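You operate a simulated robot arm through the tools that you are given. There is no shell and no other tool.

You are at the controls of a simulated robot arm. One attempt, no reset.

## Task
Gauge the three bolts from the purple rack: too long goes in the red rack, the rest in the yellow.
Fine: try each in the small silver block marked gauge; a bolt that stands proud of it is too long; the silver bolts stay in the blue rack.

Only the result counts: the job must be done as asked and must still hold three seconds after the hand-in. Knocking over, shifting, dropping, spilling or breaking anything else fails it.

## Robot
A 7-joint arm with a two-finger parallel gripper, fixed in place. Base frame: the origin is on the floor under the middle of its stand, x ahead of it, y to its left, z up. Readings come in cm, rad, newtons and seconds.
It reaches about 147.9 cm from its shoulder. Its first joint turns from -2.897 to 2.897 rad. Payload 4.4 kg.
Tool frame: the origin (TCP) lies between the finger pads and is the grasp point; the fingertips stand 2.3 cm ahead of it; z points along the fingers, y is the line along which they close. The gripper opens to 9.4 cm. The fingers are 3.8 cm wide and 1 cm thick; the gripper's body (5.4 by 9.6 cm) begins 3.9 cm behind the TCP.
Orientation is told as [roll, pitch, yaw] about the base's x, y, z axes, in that order, counted from this pose: with the fingers straight down and closing along the base's y, the tool's x points along the base's -x, its y along +y and its z along -z.

## Interface
- The arm moves only by the tool play_rows. Its argument "rows" is a list of rows, each a list of 7 numbers: the shift along the tool's x, y, z in units of 25 mm (1.0 is 25 mm), then the turn, a rotation vector about the tool's x, y, z in units of 6 degrees (1.0 is 6 degrees), then the opening, from 0 (shut) to 1 (fully open). In form: [[dx, dy, dz, wx, wy, wz, jaw], ...]. A call has 1 to 20 rows; each row shifts and turns the commanded pose from where the row before left it, along the tool's axes as they then stand. A call with a number of a shift or a turn outside -1 to 1 is refused whole. Each row takes 0.2 s and may step no farther than 5 cm and 0.15 rad from the row before; otherwise, or with a gripper value out of range, the whole call is refused. A pose out of reach is approached as far as the arm can. The call stops where the force on the tool passes 90 N (or 10 N more than at its start, if that is more) or the arm is blocked; 0.2 s more then pass. Each finger travels about 7.2 cm/s and halts on what it meets, pressing with about 33 N; the grip force reading is that of the motor and also rises with nothing between the fingers. The clock runs only during rows and for 0.2 s after the last one: add rows that do not move to give the fingers time. It gives the time, the measured TCP pose, the force on the tool (base axes), the opening and the grip force at its end, in the units of the frame above (readings bear some noise), with the torque about the TCP (base axes, N m) and any sound that the robot's microphone picked up.
- Cameras (640 x 400 px; columns grow to the right, rows downward): "scene" is fixed at [5, 64.82, 143.22]; the picture's right is [-0.15, -0.99, 0.00], its down [-0.59, 0.09, -0.80] and it looks along [0.79, -0.12, -0.60] (base axes); focal length 353 px, centre (320, 200). "wrist" rides on the gripper at [8.6, 1.6, -7.4] in the tool frame; the picture's right is [-0.18, 0.98, 0.00], its down [-0.58, -0.11, -0.81] and it looks along [-0.79, -0.15, 0.59] (tool axes); focal length 243 px, centre (320, 200). There is no depth. A picture from a camera that has moved, and an enlarged one, comes with that camera's place and axes in the base frame and with its lens.
- grab_frame(camera): a new picture of that camera. It takes no simulated time.
- inspect(camera, box): a new picture of the part [left, top, right, bottom] of that camera's present view, enlarged. It takes no simulated time.
- close_job(): hands the job in; it is judged then, once.

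Nothing tells you positions but the pictures and the camera data. Unless the task says otherwise, let go and move clear before handing in.

The tools are called after ">>>" as a command line: name --pt "numbers of a row" for each row, then --argument value for the rest, lists and objects as JSON in quotes. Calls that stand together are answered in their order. play_rows: Moves the arm, as the interface text tells. Its arguments: {"type":"object","properties":{"rows":{"type":"array","items":{"type":"array","items":{"type":"number"}}}},"required":["rows"]} The other tools are called the same way: grab_frame (camera) takes a picture; inspect (camera, box) takes an enlarged picture of a part of a camera's view; close_job () hands the job in.

At the start:

```text
time_s: 0.0
tcp_pos: [51.37, 35.36, 116.78]
tcp_rot: [0.0, 0.002, 0.0]
force: [0.7, -0.3, -0.4]
ft_torque: [0.02, 0.03, -0.03]
width: 9.42
gripper_force: 0.2
```

scene: 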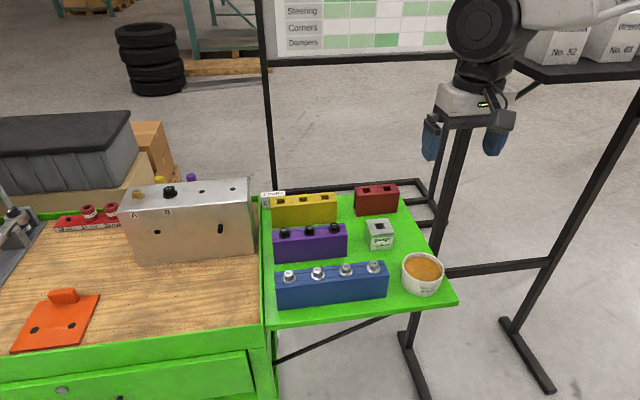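
wrist: 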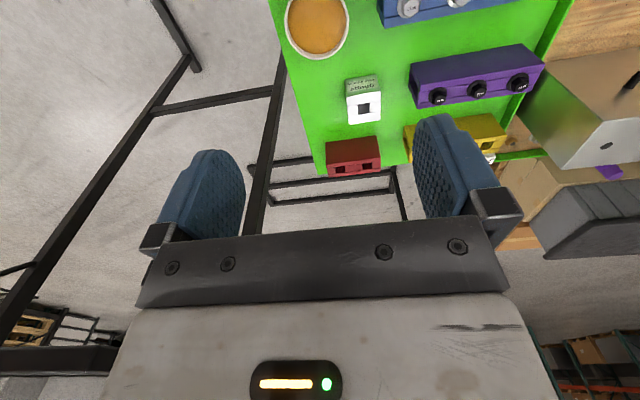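

I see a green side table with yellow, red, purple and blue racks, a small silver gauge block and a bowl. I will take enlarged pictures to work out their positions.

>>> inspect --camera "scene" --box '[250, 170, 470, 320]'

>>> inspect --camera "scene" --box '[260, 180, 360, 260]'

>>> inspect --camera "scene" --box '[340, 180, 440, 260]'

>>> inspect --camera "wrist" --box '[270, 0, 570, 190]'

```text
2.67 times, centred on (360, 245) of scene
camera zoom: at [5.0, 64.82, 143.22], right [-0.15, -0.99, 0.0], down [-0.59, 0.09, -0.8], along [0.79, -0.12, -0.6], focal length 942 px, centre (213, 80)
```

zoom: 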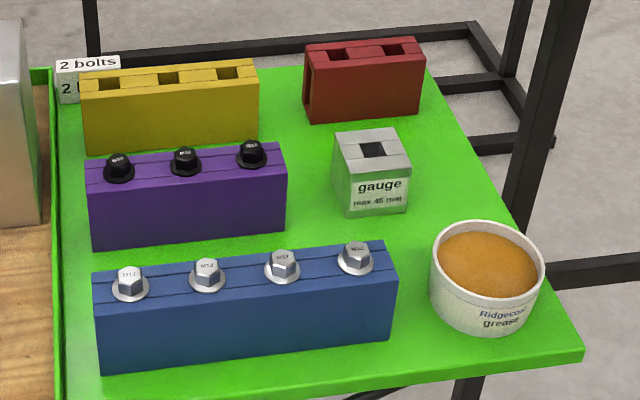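

```text
5.00 times, centred on (310, 220) of scene
camera zoom: at [5.0, 64.82, 143.22], right [-0.15, -0.99, 0.0], down [-0.59, 0.09, -0.8], along [0.79, -0.12, -0.6], focal length 1767 px, centre (370, 100)
```

zoom: 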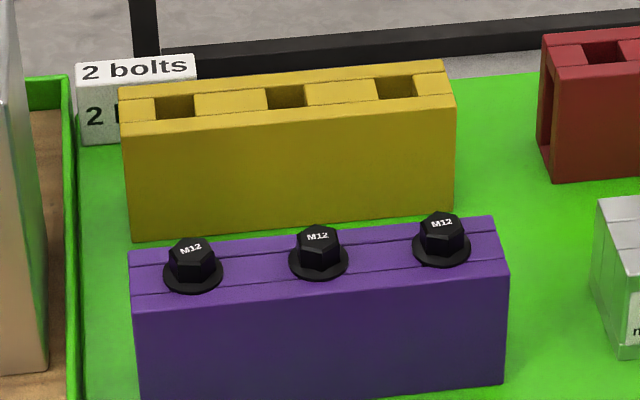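

```text
5.00 times, centred on (390, 220) of scene
camera zoom: at [5.0, 64.82, 143.22], right [-0.15, -0.99, 0.0], down [-0.59, 0.09, -0.8], along [0.79, -0.12, -0.6], focal length 1767 px, centre (-30, 100)
```

zoom: 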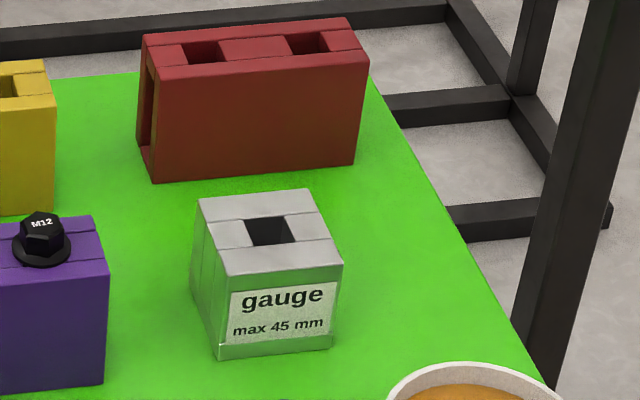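

```text
2.11 times, centred on (420, 95) of wrist
camera zoom: at [42.73, 36.88, 124.21], right [0.18, 0.98, 0.0], down [0.58, -0.11, 0.81], along [0.79, -0.15, -0.59], focal length 511 px, centre (110, 421)
```

zoom: 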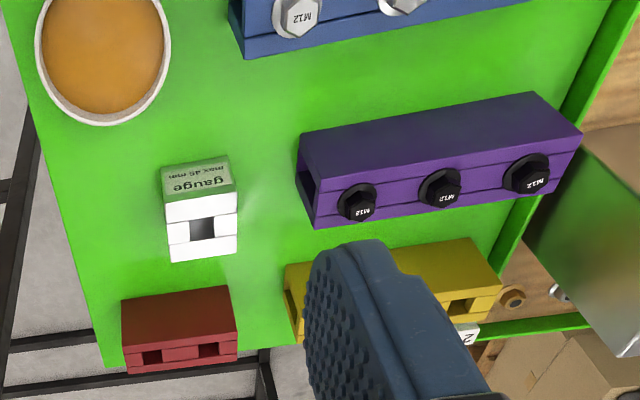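

The gauge top looks to be near (70, 40, 84) and the purple bolts near x≈69, y≈52 to 61, z≈85. I will move the wrist camera over the table for a better second view and read the label.

>>> play_rows --pt "0 0.976 0.4 0 0 0 0.6" --pt "0 0.976 0.4 0 0 0 0.6" --pt "0 0.976 0.4 0 0 0 0.6" --pt "0 0.976 0.4 0 0 0 0.6" --pt "0 0.976 0.4 0 0 0 0.6" --pt "0 0.976 0.4 0 0 0 0.6" --pt "0 0 0 0 0 0 0.6"

>>> inspect --camera "scene" --box '[250, 180, 310, 220]'

>>> grab_frame --camera "wrist"

```text
time_s: 1.6
tcp_pos: [51.2, 49.76, 110.67]
tcp_rot: [0.001, -0.001, 0.0]
force: [0.8, -0.6, 0.4]
ft_torque: [0.04, 0.0, 0.04]
width: 5.64
gripper_force: 0.1
```

```text
10.00 times, centred on (280, 200) of scene
camera zoom: at [5.0, 64.82, 143.22], right [-0.15, -0.99, 0.0], down [-0.59, 0.09, -0.8], along [0.79, -0.12, -0.6], focal length 3534 px, centre (720, 200)
```

zoom: 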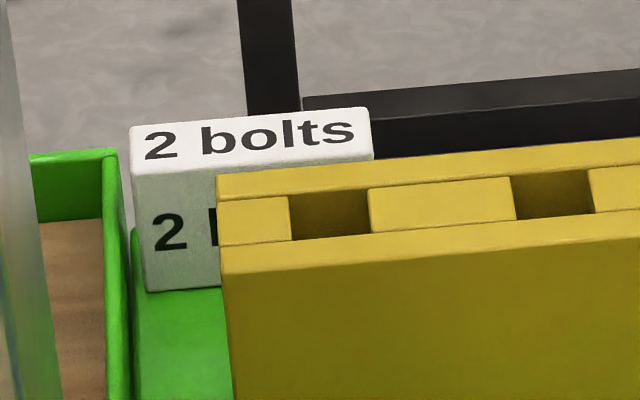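

```text
taken
camera wrist: at [42.66, 51.35, 118.16], right [0.18, 0.98, 0.0], down [0.58, -0.11, 0.81], along [0.79, -0.15, -0.59], focal length 243 px, centre (320, 200)
```

wrist: 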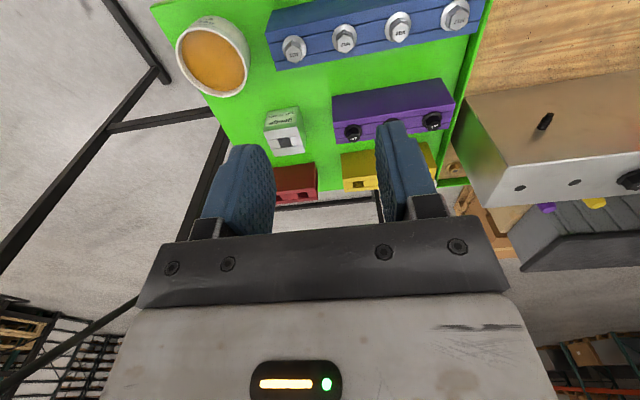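

The label by the yellow rack reads "2 bolts", but I will rely on gauging. Next I move the wrist camera more directly above the racks so I can triangulate better.

>>> play_rows --pt "-0.9 0 0.4 0 0 0 0.6" --pt "-0.9 0 0.4 0 0 0 0.6" --pt "-0.9 0 0.4 0 0 0 0.6" --pt "-0.9 0 0.4 0 0 0 0.6" --pt "-0.9 0 0.4 0 0 0 0.6" --pt "-0.9 0 0.4 0 0 0 0.6" --pt "0 0 0 0 0 0 0.6"

>>> grab_frame --camera "wrist"

>>> grab_frame --camera "scene"

```text
time_s: 3.2
tcp_pos: [64.76, 49.89, 104.64]
tcp_rot: [0.0, 0.001, 0.0]
force: [-0.4, 0.0, 0.2]
ft_torque: [-0.01, -0.05, -0.02]
width: 5.67
gripper_force: 0.1
```

```text
taken
camera wrist: at [56.2, 51.57, 112.21], right [0.18, 0.98, 0.0], down [0.58, -0.11, 0.81], along [0.79, -0.15, -0.59], focal length 243 px, centre (320, 200)
```

wrist: 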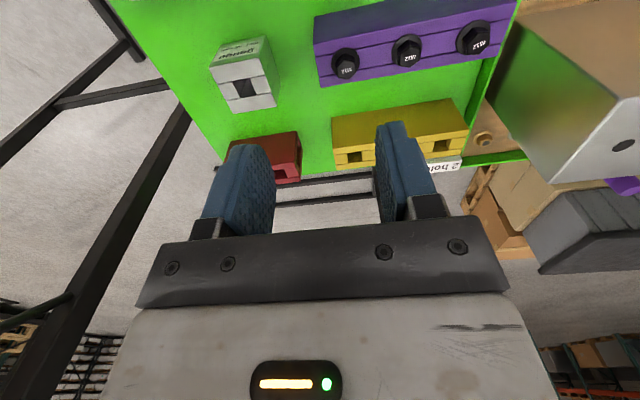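

```text
taken
```

scene: 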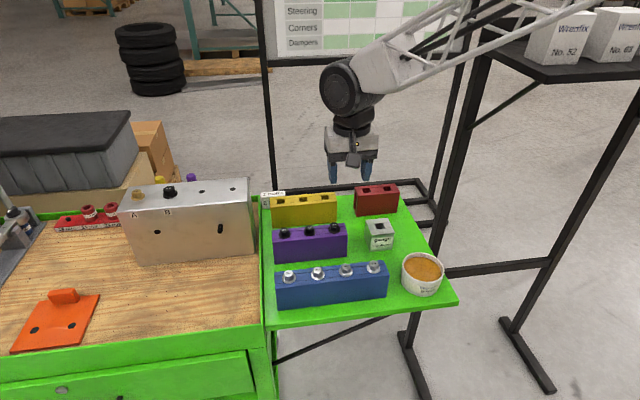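

>>> inspect --camera "wrist" --box '[180, 0, 340, 100]'

>>> inspect --camera "wrist" --box '[300, 0, 530, 110]'

>>> inspect --camera "wrist" --box '[220, 80, 480, 200]'

```text
4.00 times, centred on (260, 50) of wrist
camera zoom: at [56.2, 51.57, 112.21], right [0.18, 0.98, 0.0], down [0.58, -0.11, 0.81], along [0.79, -0.15, -0.59], focal length 970 px, centre (560, 800)
```

zoom: 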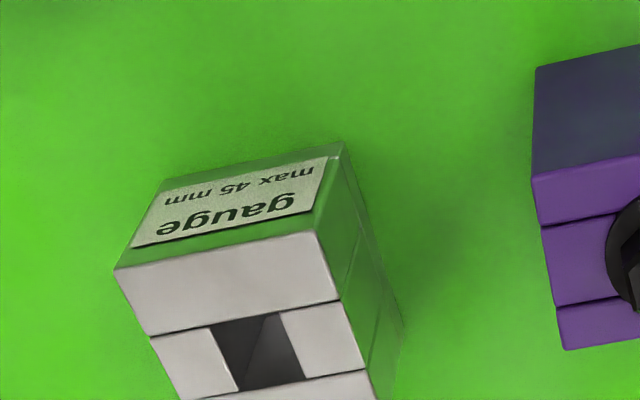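

```text
2.78 times, centred on (415, 55) of wrist
camera zoom: at [56.2, 51.57, 112.21], right [0.18, 0.98, 0.0], down [0.58, -0.11, 0.81], along [0.79, -0.15, -0.59], focal length 675 px, centre (56, 604)
```

zoom: 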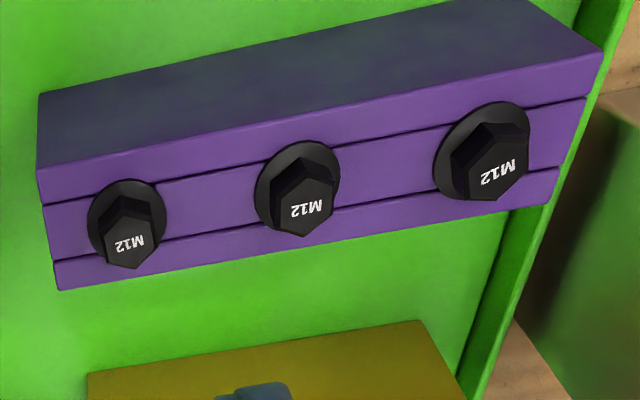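

```text
2.46 times, centred on (350, 140) of wrist
camera zoom: at [56.2, 51.57, 112.21], right [0.18, 0.98, 0.0], down [0.58, -0.11, 0.81], along [0.79, -0.15, -0.59], focal length 597 px, centre (246, 348)
```

zoom: 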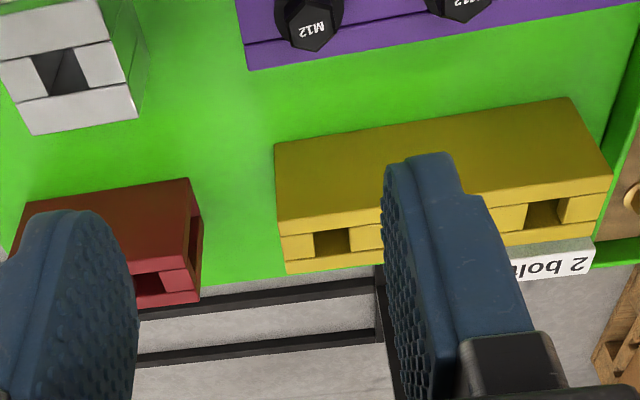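

The racks line up with the base axes. The purple bolts sit at about x≈68.2, y≈51.9, 57.9 and 64.0, with flanges near z≈85.8. The gauge hole is at about (69.9, 39.6, 83.8). I will hover over the bolt nearest the gauge to check the alignment.

>>> play_rows --pt "-0.344 0.2 0.864 0 0 0 0.5" --pt "-0.344 0.2 0.864 0 0 0 0.5" --pt "-0.344 0.2 0.864 0 0 0 0.5" --pt "-0.344 0.2 0.864 0 0 0 0.5" --pt "0 0 0 0 0 0 0.5" --pt "0 0 0 0 0 0 0.5"

>>> grab_frame --camera "wrist"

>>> inspect --camera "wrist" --box '[220, 0, 460, 150]'

>>> inspect --camera "scene" --box '[250, 130, 450, 260]'

```text
time_s: 4.6
tcp_pos: [68.14, 51.87, 96.27]
tcp_rot: [-0.001, -0.001, 0.0]
force: [0.3, -0.1, 0.8]
ft_torque: [-0.02, 0.01, -0.01]
width: 4.69
gripper_force: 0.1
```

```text
taken
camera wrist: at [59.59, 53.55, 103.71], right [0.18, 0.98, 0.0], down [0.58, -0.11, 0.81], along [0.79, -0.15, -0.59], focal length 243 px, centre (320, 200)
```

wrist: 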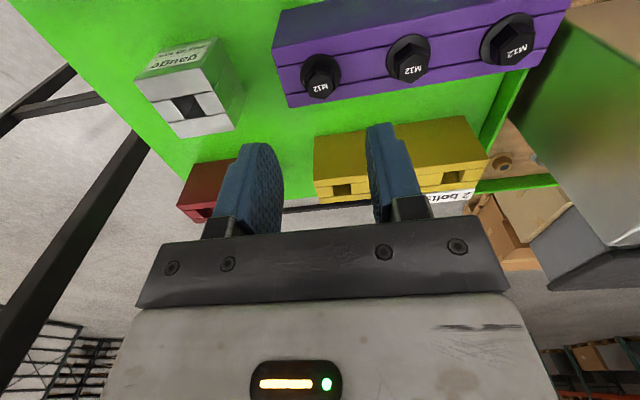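

```text
2.67 times, centred on (340, 75) of wrist
camera zoom: at [59.59, 53.55, 103.71], right [0.18, 0.98, 0.0], down [0.58, -0.11, 0.81], along [0.79, -0.15, -0.59], focal length 647 px, centre (267, 533)
```

zoom: 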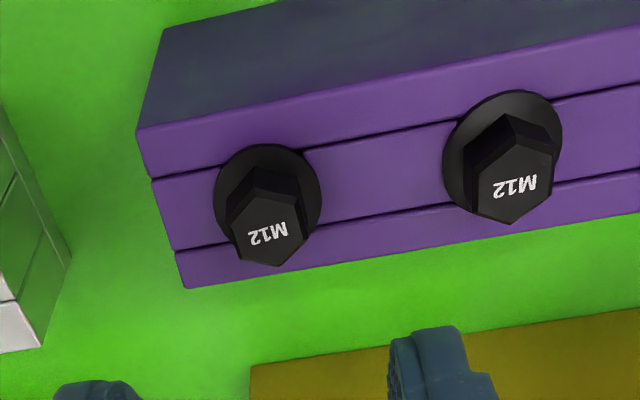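

```text
3.08 times, centred on (350, 195) of scene
camera zoom: at [5.0, 64.82, 143.22], right [-0.15, -0.99, 0.0], down [-0.59, 0.09, -0.8], along [0.79, -0.12, -0.6], focal length 1087 px, centre (228, 215)
```

zoom: 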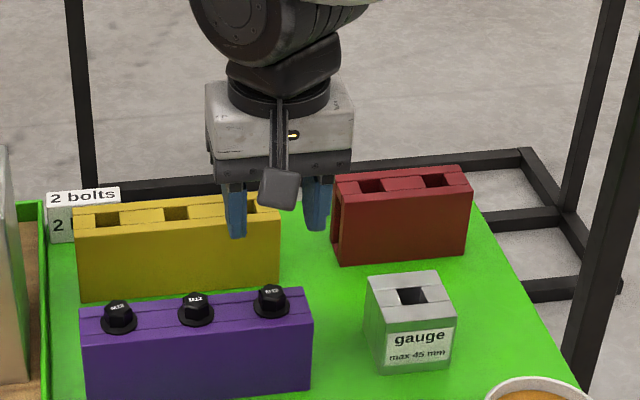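

The bolt nearest the gauge is at about (68.25, 51.93), and its hex flats face ±y, which suits the fingers' closing line. I descend partway and check before gripping.

>>> play_rows --pt "0 0 0.6 0 0 0 0.45" --pt "0 0 0.6 0 0 0 0.45" --pt "0 0 0.6 0 0 0 0.45" --pt "0 0 0.6 0 0 0 0.45" --pt "0 0 0 0 0 0 0.45" --pt "0 0 0 0 0 0 0.45"

>>> grab_frame --camera "wrist"

>>> inspect --camera "scene" --box '[260, 180, 380, 260]'

>>> play_rows --pt "0 0 0 0 0 0 0.45"

>>> play_rows --pt "0 0 0 0 0 0 0.45"

```text
time_s: 6.0
tcp_pos: [68.1, 51.77, 90.14]
tcp_rot: [-0.001, 0.001, 0.0]
force: [0.6, -0.5, -0.1]
ft_torque: [-0.02, 0.0, 0.0]
width: 4.22
gripper_force: 0.1
```

```text
taken
camera wrist: at [59.52, 53.47, 97.55], right [0.18, 0.98, 0.0], down [0.58, -0.11, 0.81], along [0.79, -0.15, -0.59], focal length 243 px, centre (320, 200)
```

wrist: 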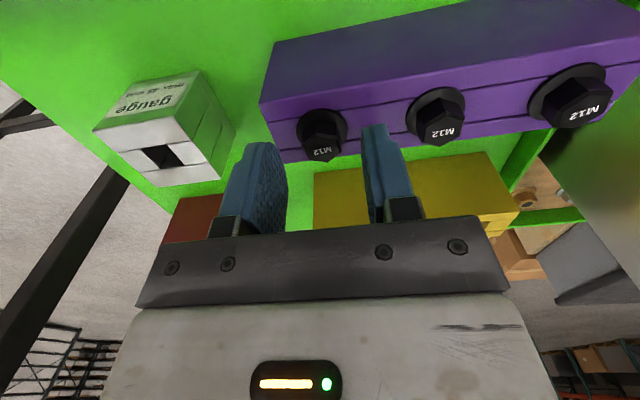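

```text
5.00 times, centred on (320, 220) of scene
camera zoom: at [5.0, 64.82, 143.22], right [-0.15, -0.99, 0.0], down [-0.59, 0.09, -0.8], along [0.79, -0.12, -0.6], focal length 1767 px, centre (320, 100)
```

zoom: 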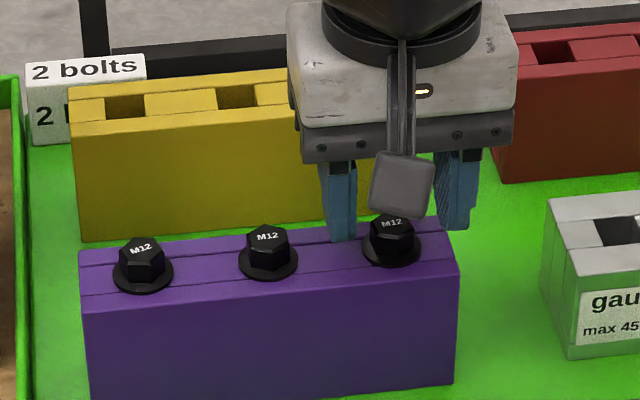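

```text
time_s: 6.4
tcp_pos: [68.07, 51.8, 90.12]
tcp_rot: [0.0, 0.001, -0.001]
force: [0.0, 0.8, -0.8]
ft_torque: [-0.03, -0.01, 0.0]
width: 4.25
gripper_force: 0.1
```

```text
time_s: 6.8
tcp_pos: [68.11, 51.8, 90.12]
tcp_rot: [0.0, 0.002, 0.002]
force: [0.6, 0.4, -0.9]
ft_torque: [0.0, -0.04, 0.0]
width: 4.24
gripper_force: 0.0
```

The fingers straddle the bolt head with good clearance. I descend to just above the flange and close.

>>> play_rows --pt "-0.03 0.025 0.35 0 0 0 0.45" --pt "-0.03 0.025 0.36 0 0 0 0.45" --pt "0 0 0 0 0 0 0.45" --pt "0 0 0 0 0 0 0.45"

>>> inspect --camera "scene" --box '[310, 190, 370, 230]'

>>> inspect --camera "wrist" --box '[200, 80, 440, 230]'

```text
time_s: 7.8
tcp_pos: [68.34, 52.12, 88.65]
tcp_rot: [0.001, -0.002, 0.0]
force: [-47.3, -4.7, 66.6]
ft_torque: [-1.81, 2.04, -1.14]
width: 4.42
gripper_force: 2.1
```

```text
10.00 times, centred on (340, 210) of scene
camera zoom: at [5.0, 64.82, 143.22], right [-0.15, -0.99, 0.0], down [-0.59, 0.09, -0.8], along [0.79, -0.12, -0.6], focal length 3534 px, centre (120, 100)
```

zoom: 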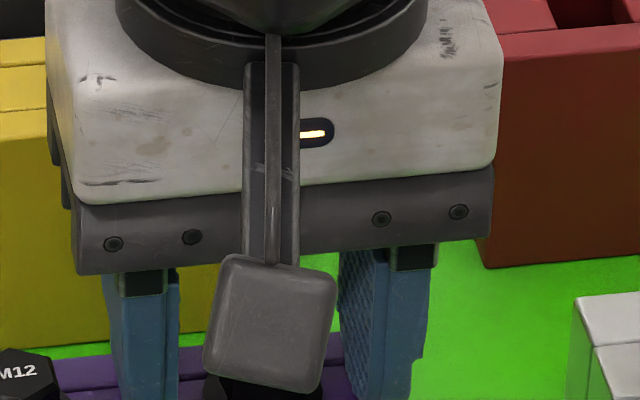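

```text
2.67 times, centred on (320, 155) of wrist
camera zoom: at [59.71, 53.65, 96.04], right [0.18, 0.98, 0.0], down [0.58, -0.11, 0.81], along [0.79, -0.15, -0.59], focal length 647 px, centre (320, 320)
```

zoom: 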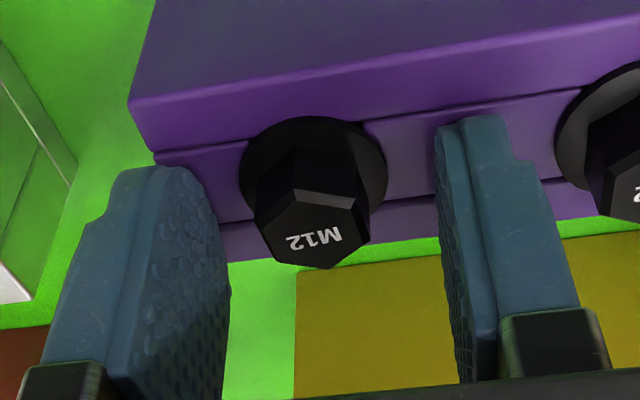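

The force jumped to about 80 N, with the -y fingertip touching something, most likely the rack top, which must be higher than I took it. I lift straight up a little right away and look again.

>>> play_rows --pt "0 0 -0.2 0 0 0 0.45" --pt "0 0 -0.2 0 0 0 0.45" --pt "0 0 0 0 0 0 0.45"

>>> inspect --camera "wrist" --box '[200, 80, 440, 230]'

>>> inspect --camera "scene" --box '[260, 180, 380, 260]'

>>> inspect --camera "scene" --box '[310, 210, 370, 250]'

```text
time_s: 8.6
tcp_pos: [68.34, 51.96, 89.25]
tcp_rot: [0.0, 0.0, 0.0]
force: [0.0, 0.1, 0.1]
ft_torque: [0.01, 0.01, -0.02]
width: 4.21
gripper_force: 0.1
```

```text
2.67 times, centred on (320, 155) of wrist
camera zoom: at [59.8, 53.55, 96.71], right [0.18, 0.98, 0.0], down [0.58, -0.11, 0.81], along [0.79, -0.15, -0.59], focal length 647 px, centre (320, 320)
```

zoom: 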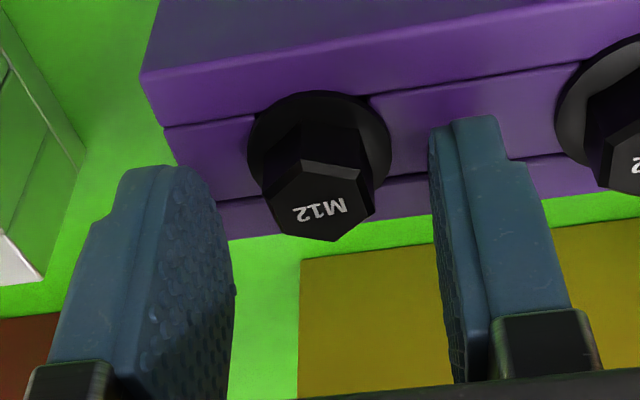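

```text
5.00 times, centred on (320, 220) of scene
camera zoom: at [5.0, 64.82, 143.22], right [-0.15, -0.99, 0.0], down [-0.59, 0.09, -0.8], along [0.79, -0.12, -0.6], focal length 1767 px, centre (320, 100)
```

zoom: 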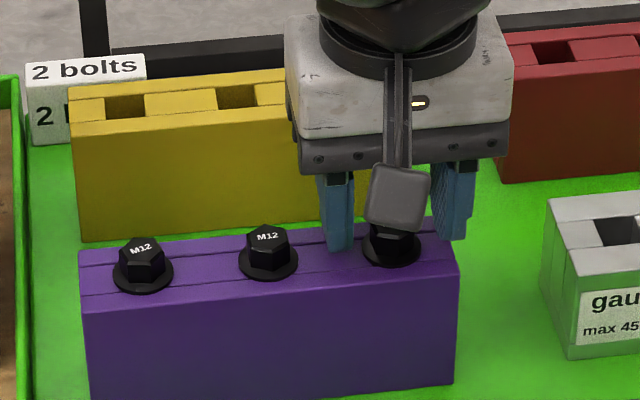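

```text
10.00 times, centred on (340, 230) of scene
camera zoom: at [5.0, 64.82, 143.22], right [-0.15, -0.99, 0.0], down [-0.59, 0.09, -0.8], along [0.79, -0.12, -0.6], focal length 3534 px, centre (120, -100)
```

zoom: 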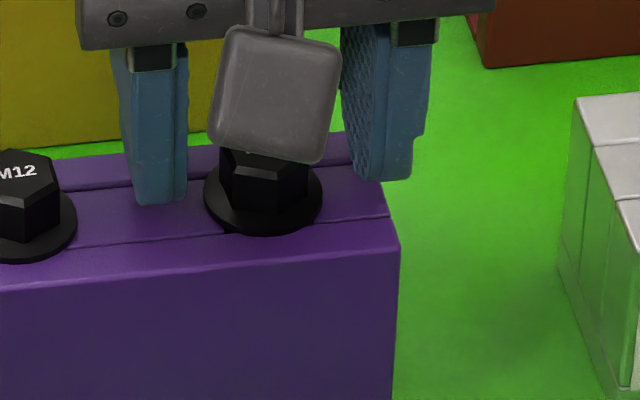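

The force is zero again and the racks have not moved. The fingers met a surface at a tip height of about 86.3, so I will grip slightly higher, with tips near 86.7, and close on the hex head.

>>> play_rows --pt "0 0 0 0 0 0 0.37" --pt "0 0 0.07 0 0 0 0.37" --pt "0 0 0.07 0 0 0 0.37" --pt "0 0 0 0 0 0 0.37"

>>> inspect --camera "wrist" --box '[240, 90, 400, 190]'

```text
time_s: 9.6
tcp_pos: [68.4, 52.02, 88.9]
tcp_rot: [0.001, 0.0, 0.001]
force: [-0.9, -0.7, 0.3]
ft_torque: [-0.01, -0.01, -0.01]
width: 3.47
gripper_force: 0.0
```

```text
4.00 times, centred on (320, 140) of wrist
camera zoom: at [59.83, 53.68, 96.45], right [0.18, 0.98, 0.0], down [0.58, -0.11, 0.81], along [0.79, -0.15, -0.59], focal length 970 px, centre (320, 440)
```

zoom: 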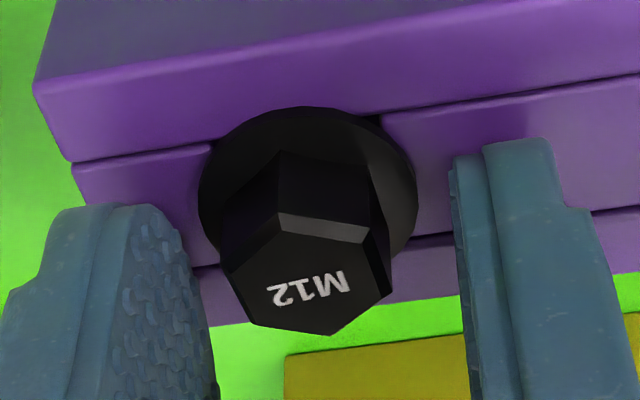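

The fingers are centred on the head with no contact force. Closing now.

>>> play_rows --pt "0 0 0 0 0 0 0.15" --pt "0 0 0 0 0 0 0" --pt "0 0 0 0 0 0 0" --pt "0 0 0 0 0 0 0"

>>> inspect --camera "wrist" --box '[240, 90, 400, 190]'

>>> inspect --camera "scene" --box '[310, 210, 370, 250]'

```text
time_s: 10.6
tcp_pos: [68.42, 52.04, 88.93]
tcp_rot: [0.001, 0.001, 0.001]
force: [-0.3, 0.1, 1.1]
ft_torque: [-0.04, -0.04, -0.03]
width: 1.89
gripper_force: 32.8
```

```text
4.00 times, centred on (320, 140) of wrist
camera zoom: at [59.83, 53.68, 96.46], right [0.18, 0.98, 0.0], down [0.58, -0.11, 0.81], along [0.79, -0.15, -0.59], focal length 970 px, centre (320, 440)
```

zoom: 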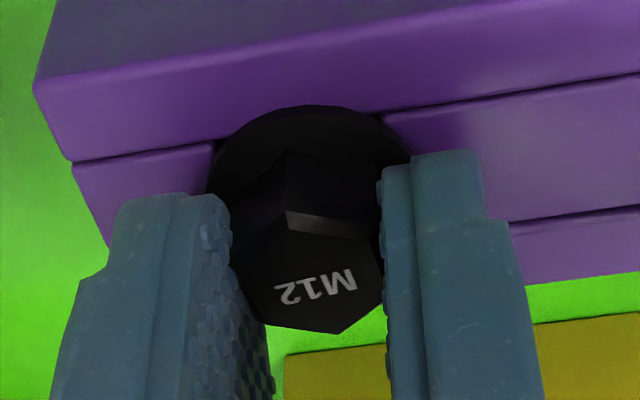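

```text
10.00 times, centred on (340, 230) of scene
camera zoom: at [5.0, 64.82, 143.22], right [-0.15, -0.99, 0.0], down [-0.59, 0.09, -0.8], along [0.79, -0.12, -0.6], focal length 3534 px, centre (120, -100)
```

zoom: 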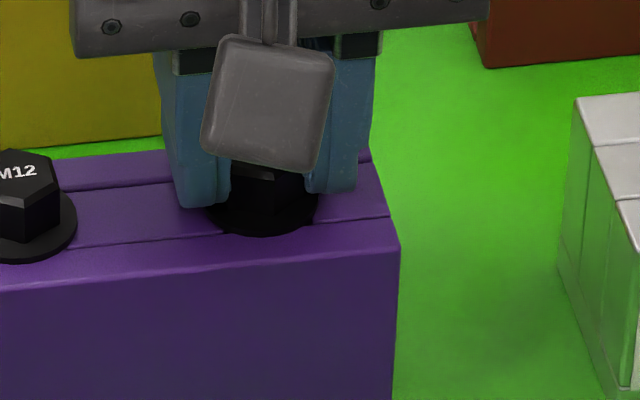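

The hex head is gripped at a width of 1.89 cm. I lift straight up, slowly, until the bolt clears the rack.

>>> play_rows --pt "0 0 -0.3 0 0 0 0" --pt "0 0 -0.4 0 0 0 0" --pt "0 0 -0.4 0 0 0 0" --pt "0 0 -0.4 0 0 0 0" --pt "0 0 -0.5 0 0 0 0" --pt "0 0 -0.5 0 0 0 0" --pt "0 0 -0.5 0 0 0 0" --pt "0 0 -0.5 0 0 0 0" --pt "0 0 -0.5 0 0 0 0" --pt "0 0 0 0 0 0 0"

>>> grab_frame --camera "wrist"

>>> inspect --camera "scene" --box '[260, 160, 400, 250]'

```text
time_s: 12.8
tcp_pos: [68.29, 52.0, 99.03]
tcp_rot: [-0.002, 0.001, 0.001]
force: [-0.1, -0.2, -0.2]
ft_torque: [-0.01, 0.05, 0.03]
width: 1.89
gripper_force: 33.4
```

```text
taken
camera wrist: at [59.8, 53.66, 106.4], right [0.18, 0.98, 0.0], down [0.58, -0.11, 0.81], along [0.79, -0.15, -0.59], focal length 243 px, centre (320, 200)
```

wrist: 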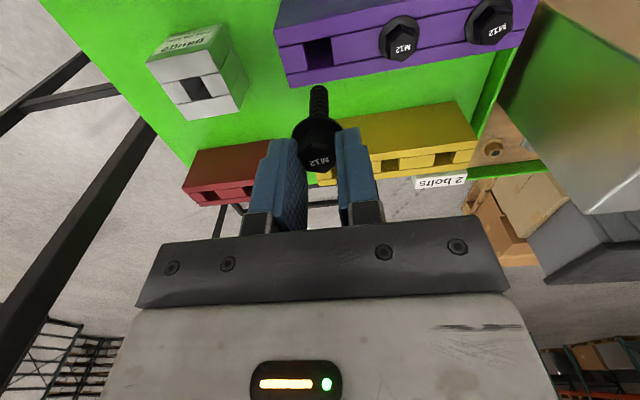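

```text
4.44 times, centred on (330, 205) of scene
camera zoom: at [5.0, 64.82, 143.22], right [-0.15, -0.99, 0.0], down [-0.59, 0.09, -0.8], along [0.79, -0.12, -0.6], focal length 1571 px, centre (276, 178)
```

zoom: 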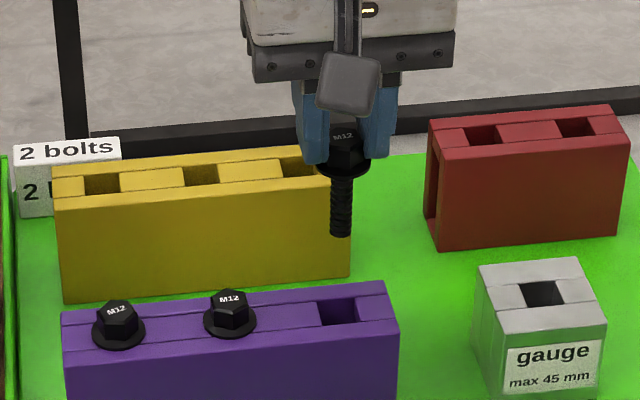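

The bolt came out cleanly. I take closer pictures of the bolt in hand, the gauge hole and the target holes for accurate relative positions.

>>> inspect --camera "wrist" --box '[130, 10, 290, 110]'

>>> inspect --camera "wrist" --box '[240, 70, 400, 170]'

>>> inspect --camera "wrist" --box '[170, 110, 330, 210]'

>>> inspect --camera "wrist" --box '[330, 90, 490, 190]'

>>> inspect --camera "scene" --box '[310, 170, 370, 210]'

```text
4.00 times, centred on (210, 60) of wrist
camera zoom: at [59.8, 53.66, 106.4], right [0.18, 0.98, 0.0], down [0.58, -0.11, 0.81], along [0.79, -0.15, -0.59], focal length 970 px, centre (760, 760)
```

zoom: 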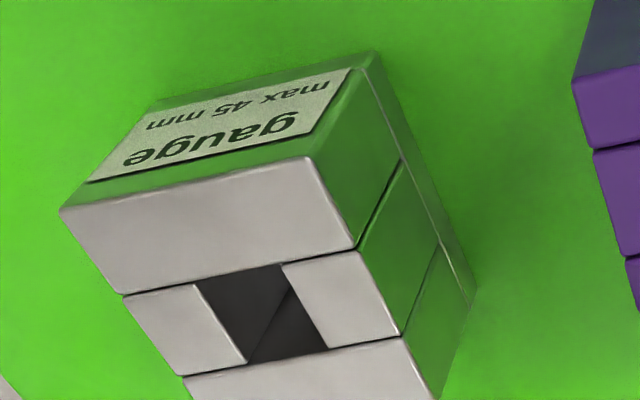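

```text
4.00 times, centred on (320, 120) of wrist
camera zoom: at [59.8, 53.66, 106.4], right [0.18, 0.98, 0.0], down [0.58, -0.11, 0.81], along [0.79, -0.15, -0.59], focal length 970 px, centre (320, 520)
```

zoom: 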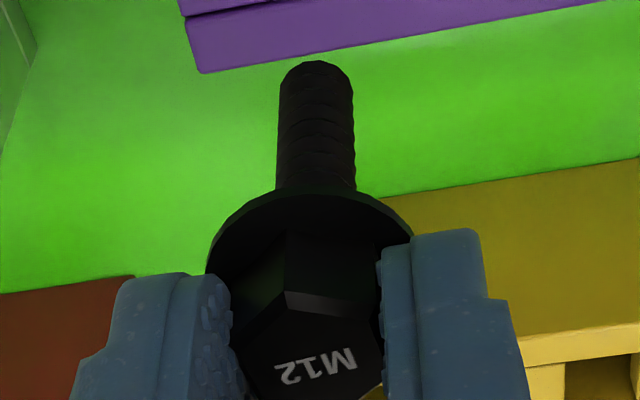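

```text
4.00 times, centred on (250, 160) of wrist
camera zoom: at [59.8, 53.66, 106.4], right [0.18, 0.98, 0.0], down [0.58, -0.11, 0.81], along [0.79, -0.15, -0.59], focal length 970 px, centre (600, 360)
```

zoom: 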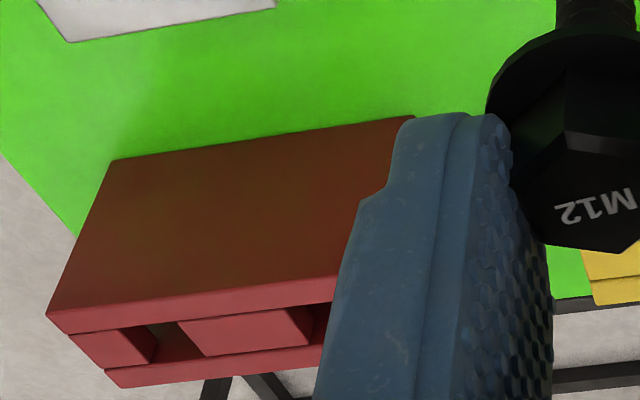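

```text
4.00 times, centred on (410, 140) of wrist
camera zoom: at [59.8, 53.66, 106.4], right [0.18, 0.98, 0.0], down [0.58, -0.11, 0.81], along [0.79, -0.15, -0.59], focal length 970 px, centre (-40, 440)
```

zoom: 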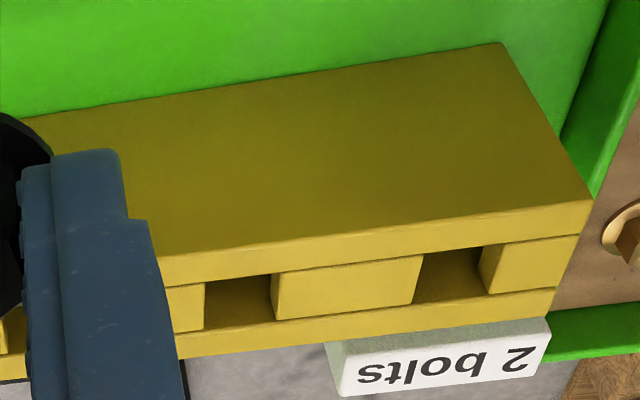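

```text
10.00 times, centred on (340, 190) of scene
camera zoom: at [5.0, 64.82, 143.22], right [-0.15, -0.99, 0.0], down [-0.59, 0.09, -0.8], along [0.79, -0.12, -0.6], focal length 3534 px, centre (120, 300)
```

zoom: 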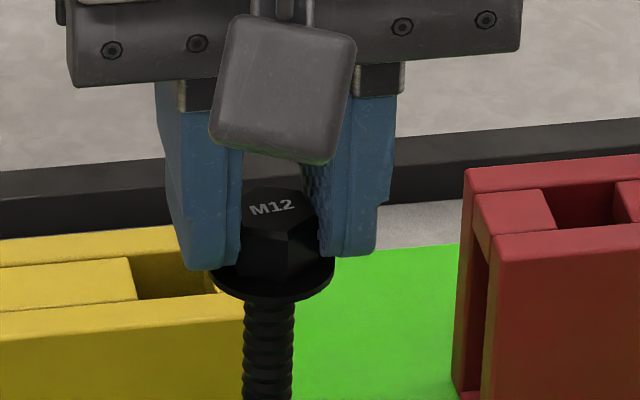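

The gauge hole is at about (69.9, 39.6) with its top near z≈84, and the bolt tip is about 7.5 cm below the TCP. I move over the gauge at safe height and descend partway to check the alignment.

>>> play_rows --pt "-0.1 -0.823 0 0 0 0 0" --pt "-0.1 -0.823 0 0 0 0 0" --pt "-0.1 -0.823 0 0 0 0 0" --pt "-0.1 -0.823 0 0 0 0 0" --pt "-0.1 -0.823 0 0 0 0 0" --pt "-0.1 -0.823 0 0 0 0 0" --pt "0 0 0.6 0 0 0 0" --pt "0 0 0.6 0 0 0 0" --pt "0 0 0.6 0 0 0 0" --pt "0 0 0 0 0 0 0" --pt "0 0 0 0 0 0 0"

>>> grab_frame --camera "wrist"

>>> inspect --camera "wrist" --box '[240, 0, 400, 100]'

>>> inspect --camera "scene" --box '[340, 190, 440, 255]'

```text
time_s: 15.2
tcp_pos: [70.01, 39.63, 94.47]
tcp_rot: [0.0, -0.002, -0.001]
force: [0.6, -0.6, -1.1]
ft_torque: [-0.01, -0.02, -0.04]
width: 1.86
gripper_force: 32.9
```

```text
taken
camera wrist: at [61.42, 41.32, 101.94], right [0.18, 0.98, 0.0], down [0.58, -0.11, 0.81], along [0.79, -0.15, -0.59], focal length 243 px, centre (320, 200)
```

wrist: 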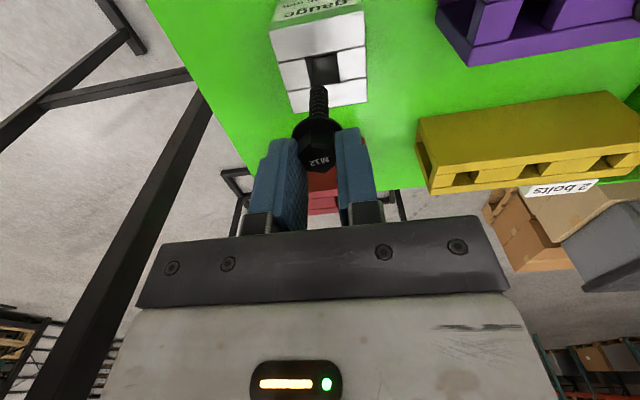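

```text
4.00 times, centred on (320, 50) of wrist
camera zoom: at [61.42, 41.32, 101.94], right [0.18, 0.98, 0.0], down [0.58, -0.11, 0.81], along [0.79, -0.15, -0.59], focal length 970 px, centre (320, 800)
```

zoom: 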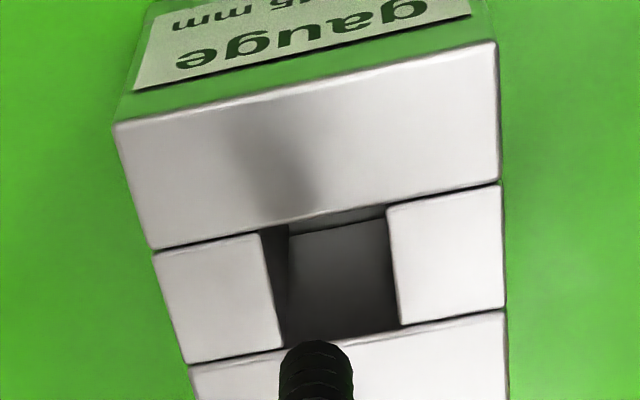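

```text
6.15 times, centred on (390, 222) of scene
camera zoom: at [5.0, 64.82, 143.22], right [-0.15, -0.99, 0.0], down [-0.59, 0.09, -0.8], along [0.79, -0.12, -0.6], focal length 2175 px, centre (-111, 62)
```

zoom: 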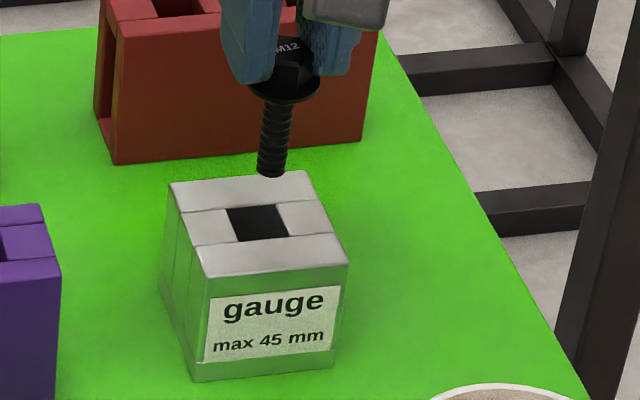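

The bolt needs about 0.2 cm more in +y to be centred over the gauge hole, which is about 2.1 cm square. I correct that and lower slowly.

>>> play_rows --pt "0 0.08 0 0 0 0 0" --pt "0 0 0.3 0 0 0 0" --pt "0 0 0.3 0 0 0 0" --pt "0 0 0.3 0 0 0 0" --pt "0 0 0.3 0 0 0 0" --pt "0 0 0.2 0 0 0 0" --pt "0 0 0.2 0 0 0 0" --pt "0 0 0 0 0 0 0"

>>> inspect --camera "wrist" --box '[240, 30, 400, 130]'

>>> inspect --camera "scene" --box '[340, 190, 440, 255]'

```text
time_s: 17.0
tcp_pos: [69.87, 39.77, 90.51]
tcp_rot: [0.0, -0.001, 0.0]
force: [0.2, 0.0, -0.6]
ft_torque: [-0.01, -0.02, -0.01]
width: 1.89
gripper_force: 32.6
```

```text
4.00 times, centred on (320, 80) of wrist
camera zoom: at [61.32, 41.48, 97.95], right [0.18, 0.98, 0.0], down [0.58, -0.11, 0.81], along [0.79, -0.15, -0.59], focal length 970 px, centre (320, 680)
```

zoom: 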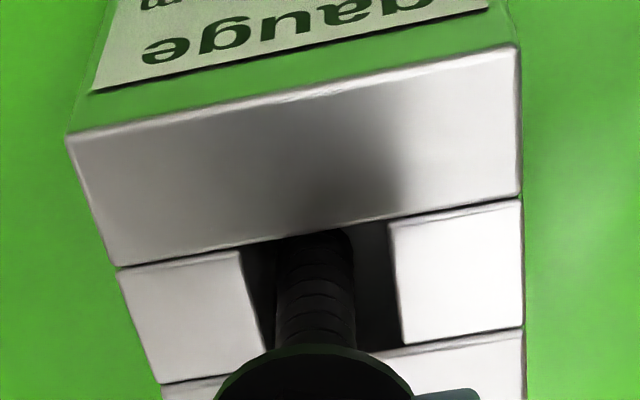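

```text
6.15 times, centred on (390, 222) of scene
camera zoom: at [5.0, 64.82, 143.22], right [-0.15, -0.99, 0.0], down [-0.59, 0.09, -0.8], along [0.79, -0.12, -0.6], focal length 2175 px, centre (-111, 62)
```

zoom: 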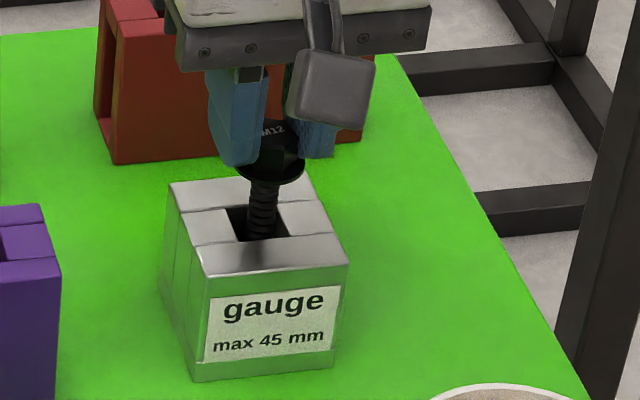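

The bolt tip is going into the gauge hole. I nudge it slightly in +y and keep lowering, carefully.

>>> play_rows --pt "0 0.05 0 0 0 0 0" --pt "0 0 0.2 0 0 0 0" --pt "0 0 0.2 0 0 0 0" --pt "0 0 0.2 0 0 0 0" --pt "0 0 0.2 0 0 0 0" --pt "0 0 0.2 0 0 0 0" --pt "0 0 0 0 0 0 0"

>>> inspect --camera "wrist" --box '[240, 60, 400, 160]'

>>> inspect --camera "scene" --box '[355, 200, 415, 240]'

```text
time_s: 18.6
tcp_pos: [69.86, 39.91, 88.15]
tcp_rot: [0.0, 0.0, 0.0]
force: [-0.3, -0.6, -0.8]
ft_torque: [0.03, 0.03, -0.04]
width: 1.88
gripper_force: 32.9
```

```text
4.00 times, centred on (320, 110) of wrist
camera zoom: at [61.36, 41.56, 95.51], right [0.18, 0.98, 0.0], down [0.58, -0.11, 0.81], along [0.79, -0.15, -0.59], focal length 970 px, centre (320, 560)
```

zoom: 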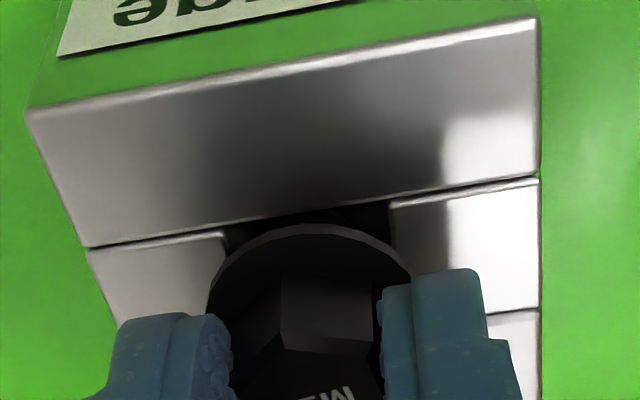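

```text
10.00 times, centred on (385, 220) of scene
camera zoom: at [5.0, 64.82, 143.22], right [-0.15, -0.99, 0.0], down [-0.59, 0.09, -0.8], along [0.79, -0.12, -0.6], focal length 3534 px, centre (-330, 0)
```

zoom: 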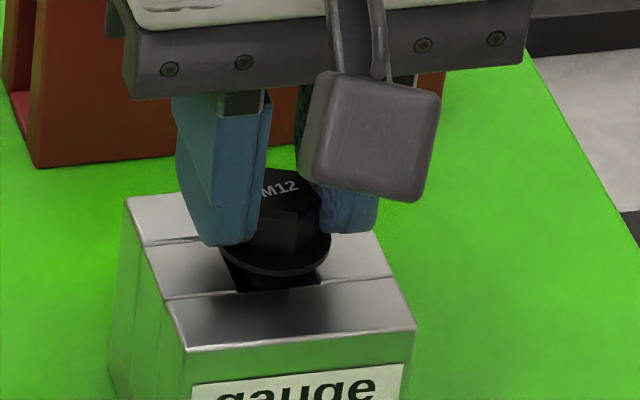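

The flange is about 1 cm above the gauge top and not yet touching. I lower in small steps while watching the force.

>>> play_rows --pt "0 0 0.1 0 0 0 0" --pt "0 0 0.1 0 0 0 0" --pt "0 0 0 0 0 0 0"

>>> play_rows --pt "0 0 0.06 0 0 0 0" --pt "0 0 0 0 0 0 0"

```text
time_s: 19.4
tcp_pos: [69.88, 39.94, 87.47]
tcp_rot: [-0.002, -0.001, 0.0]
force: [0.5, 0.0, -1.0]
ft_torque: [0.02, -0.01, 0.04]
width: 1.88
gripper_force: 33.0
```

```text
time_s: 20.0
tcp_pos: [69.98, 40.02, 87.42]
tcp_rot: [0.0, -0.002, 0.002]
force: [-3.8, 0.3, 12.2]
ft_torque: [0.02, 0.15, -0.01]
width: 1.87
gripper_force: 33.5
```

Contact has come at TCP z≈87.4, with about 12 N. I look closely at whether the flange sits on the block or stands proud.

>>> inspect --camera "scene" --box '[355, 200, 415, 240]'

>>> inspect --camera "wrist" --box '[260, 80, 380, 155]'

>>> inspect --camera "scene" --box '[370, 215, 400, 235]'

```text
10.00 times, centred on (385, 220) of scene
camera zoom: at [5.0, 64.82, 143.22], right [-0.15, -0.99, 0.0], down [-0.59, 0.09, -0.8], along [0.79, -0.12, -0.6], focal length 3534 px, centre (-330, 0)
```

zoom: 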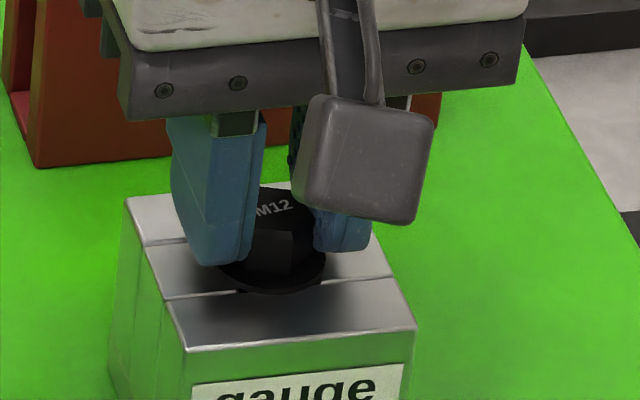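

```text
5.33 times, centred on (320, 118) of wrist
camera zoom: at [61.37, 41.63, 94.88], right [0.18, 0.98, 0.0], down [0.58, -0.11, 0.81], along [0.79, -0.15, -0.59], focal length 1294 px, centre (320, 640)
```

zoom: 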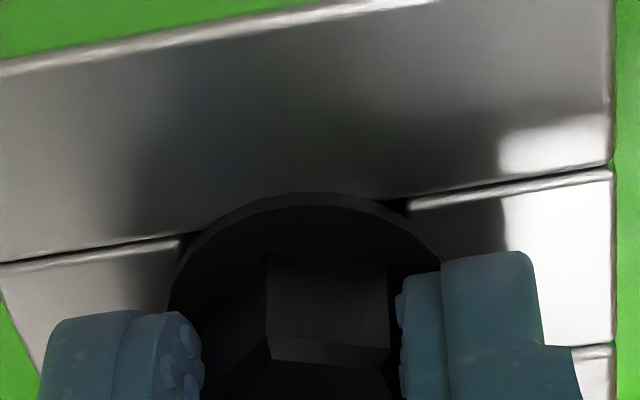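

```text
16.00 times, centred on (385, 225) of scene
camera zoom: at [5.0, 64.82, 143.22], right [-0.15, -0.99, 0.0], down [-0.59, 0.09, -0.8], along [0.79, -0.12, -0.6], focal length 5654 px, centre (-720, -200)
```

zoom: 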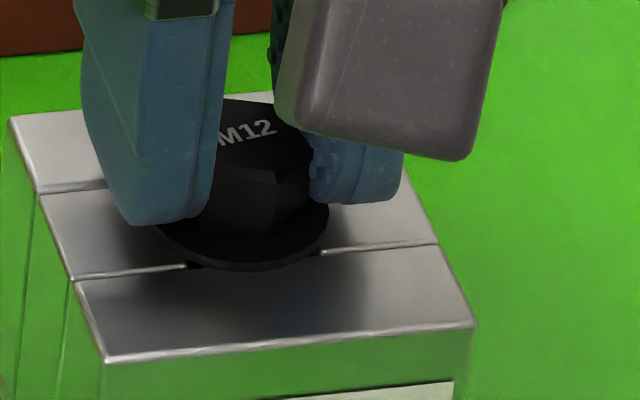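

The views suggest the flange sits on the gauge top, but the wrist camera partly blocks the picture. I will let go and back straight up for an unobstructed look, which is a proper gauge test.

>>> play_rows --pt "0 0 -0.03 0 0 0 0" --pt "0 0 0 0 0 0 0.1" --pt "0 0 0 0 0 0 0.25" --pt "0 0 0 0 0 0 0.4" --pt "0 0 0 0 0 0 0.4" --pt "0 0 -0.2 0 0 0 0.4" --pt "0 0 -0.4 0 0 0 0.4" --pt "0 0 -0.6 0 0 0 0.4" --pt "0 0 -0.6 0 0 0 0.4" --pt "0 0 -0.6 0 0 0 0.4" --pt "0 0 0 0 0 0 0.4"

>>> grab_frame --camera "wrist"

>>> inspect --camera "wrist" --box '[260, 40, 380, 115]'

>>> inspect --camera "scene" --box '[355, 205, 415, 245]'

```text
time_s: 22.4
tcp_pos: [69.77, 39.95, 93.49]
tcp_rot: [-0.001, -0.001, 0.0]
force: [-0.5, 0.0, 0.3]
ft_torque: [0.0, -0.02, 0.01]
width: 3.76
gripper_force: 0.1
```

```text
taken
camera wrist: at [61.3, 41.57, 100.86], right [0.18, 0.98, 0.0], down [0.58, -0.11, 0.81], along [0.79, -0.15, -0.59], focal length 243 px, centre (320, 200)
```

wrist: 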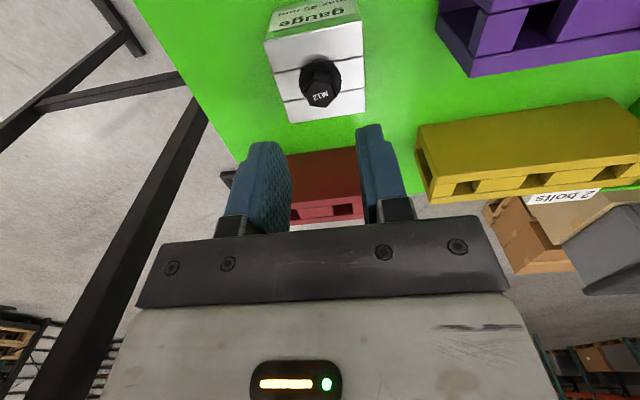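

```text
5.33 times, centred on (320, 78) of wrist
camera zoom: at [61.3, 41.57, 100.86], right [0.18, 0.98, 0.0], down [0.58, -0.11, 0.81], along [0.79, -0.15, -0.59], focal length 1294 px, centre (320, 853)
```

zoom: 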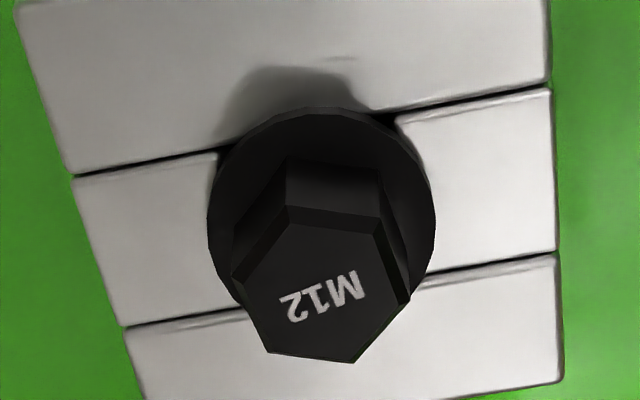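

```text
10.00 times, centred on (385, 225) of scene
camera zoom: at [5.0, 64.82, 143.22], right [-0.15, -0.99, 0.0], down [-0.59, 0.09, -0.8], along [0.79, -0.12, -0.6], focal length 3534 px, centre (-330, -50)
```

zoom: 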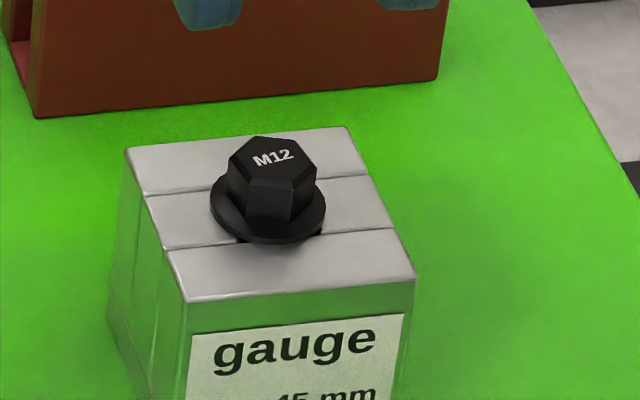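

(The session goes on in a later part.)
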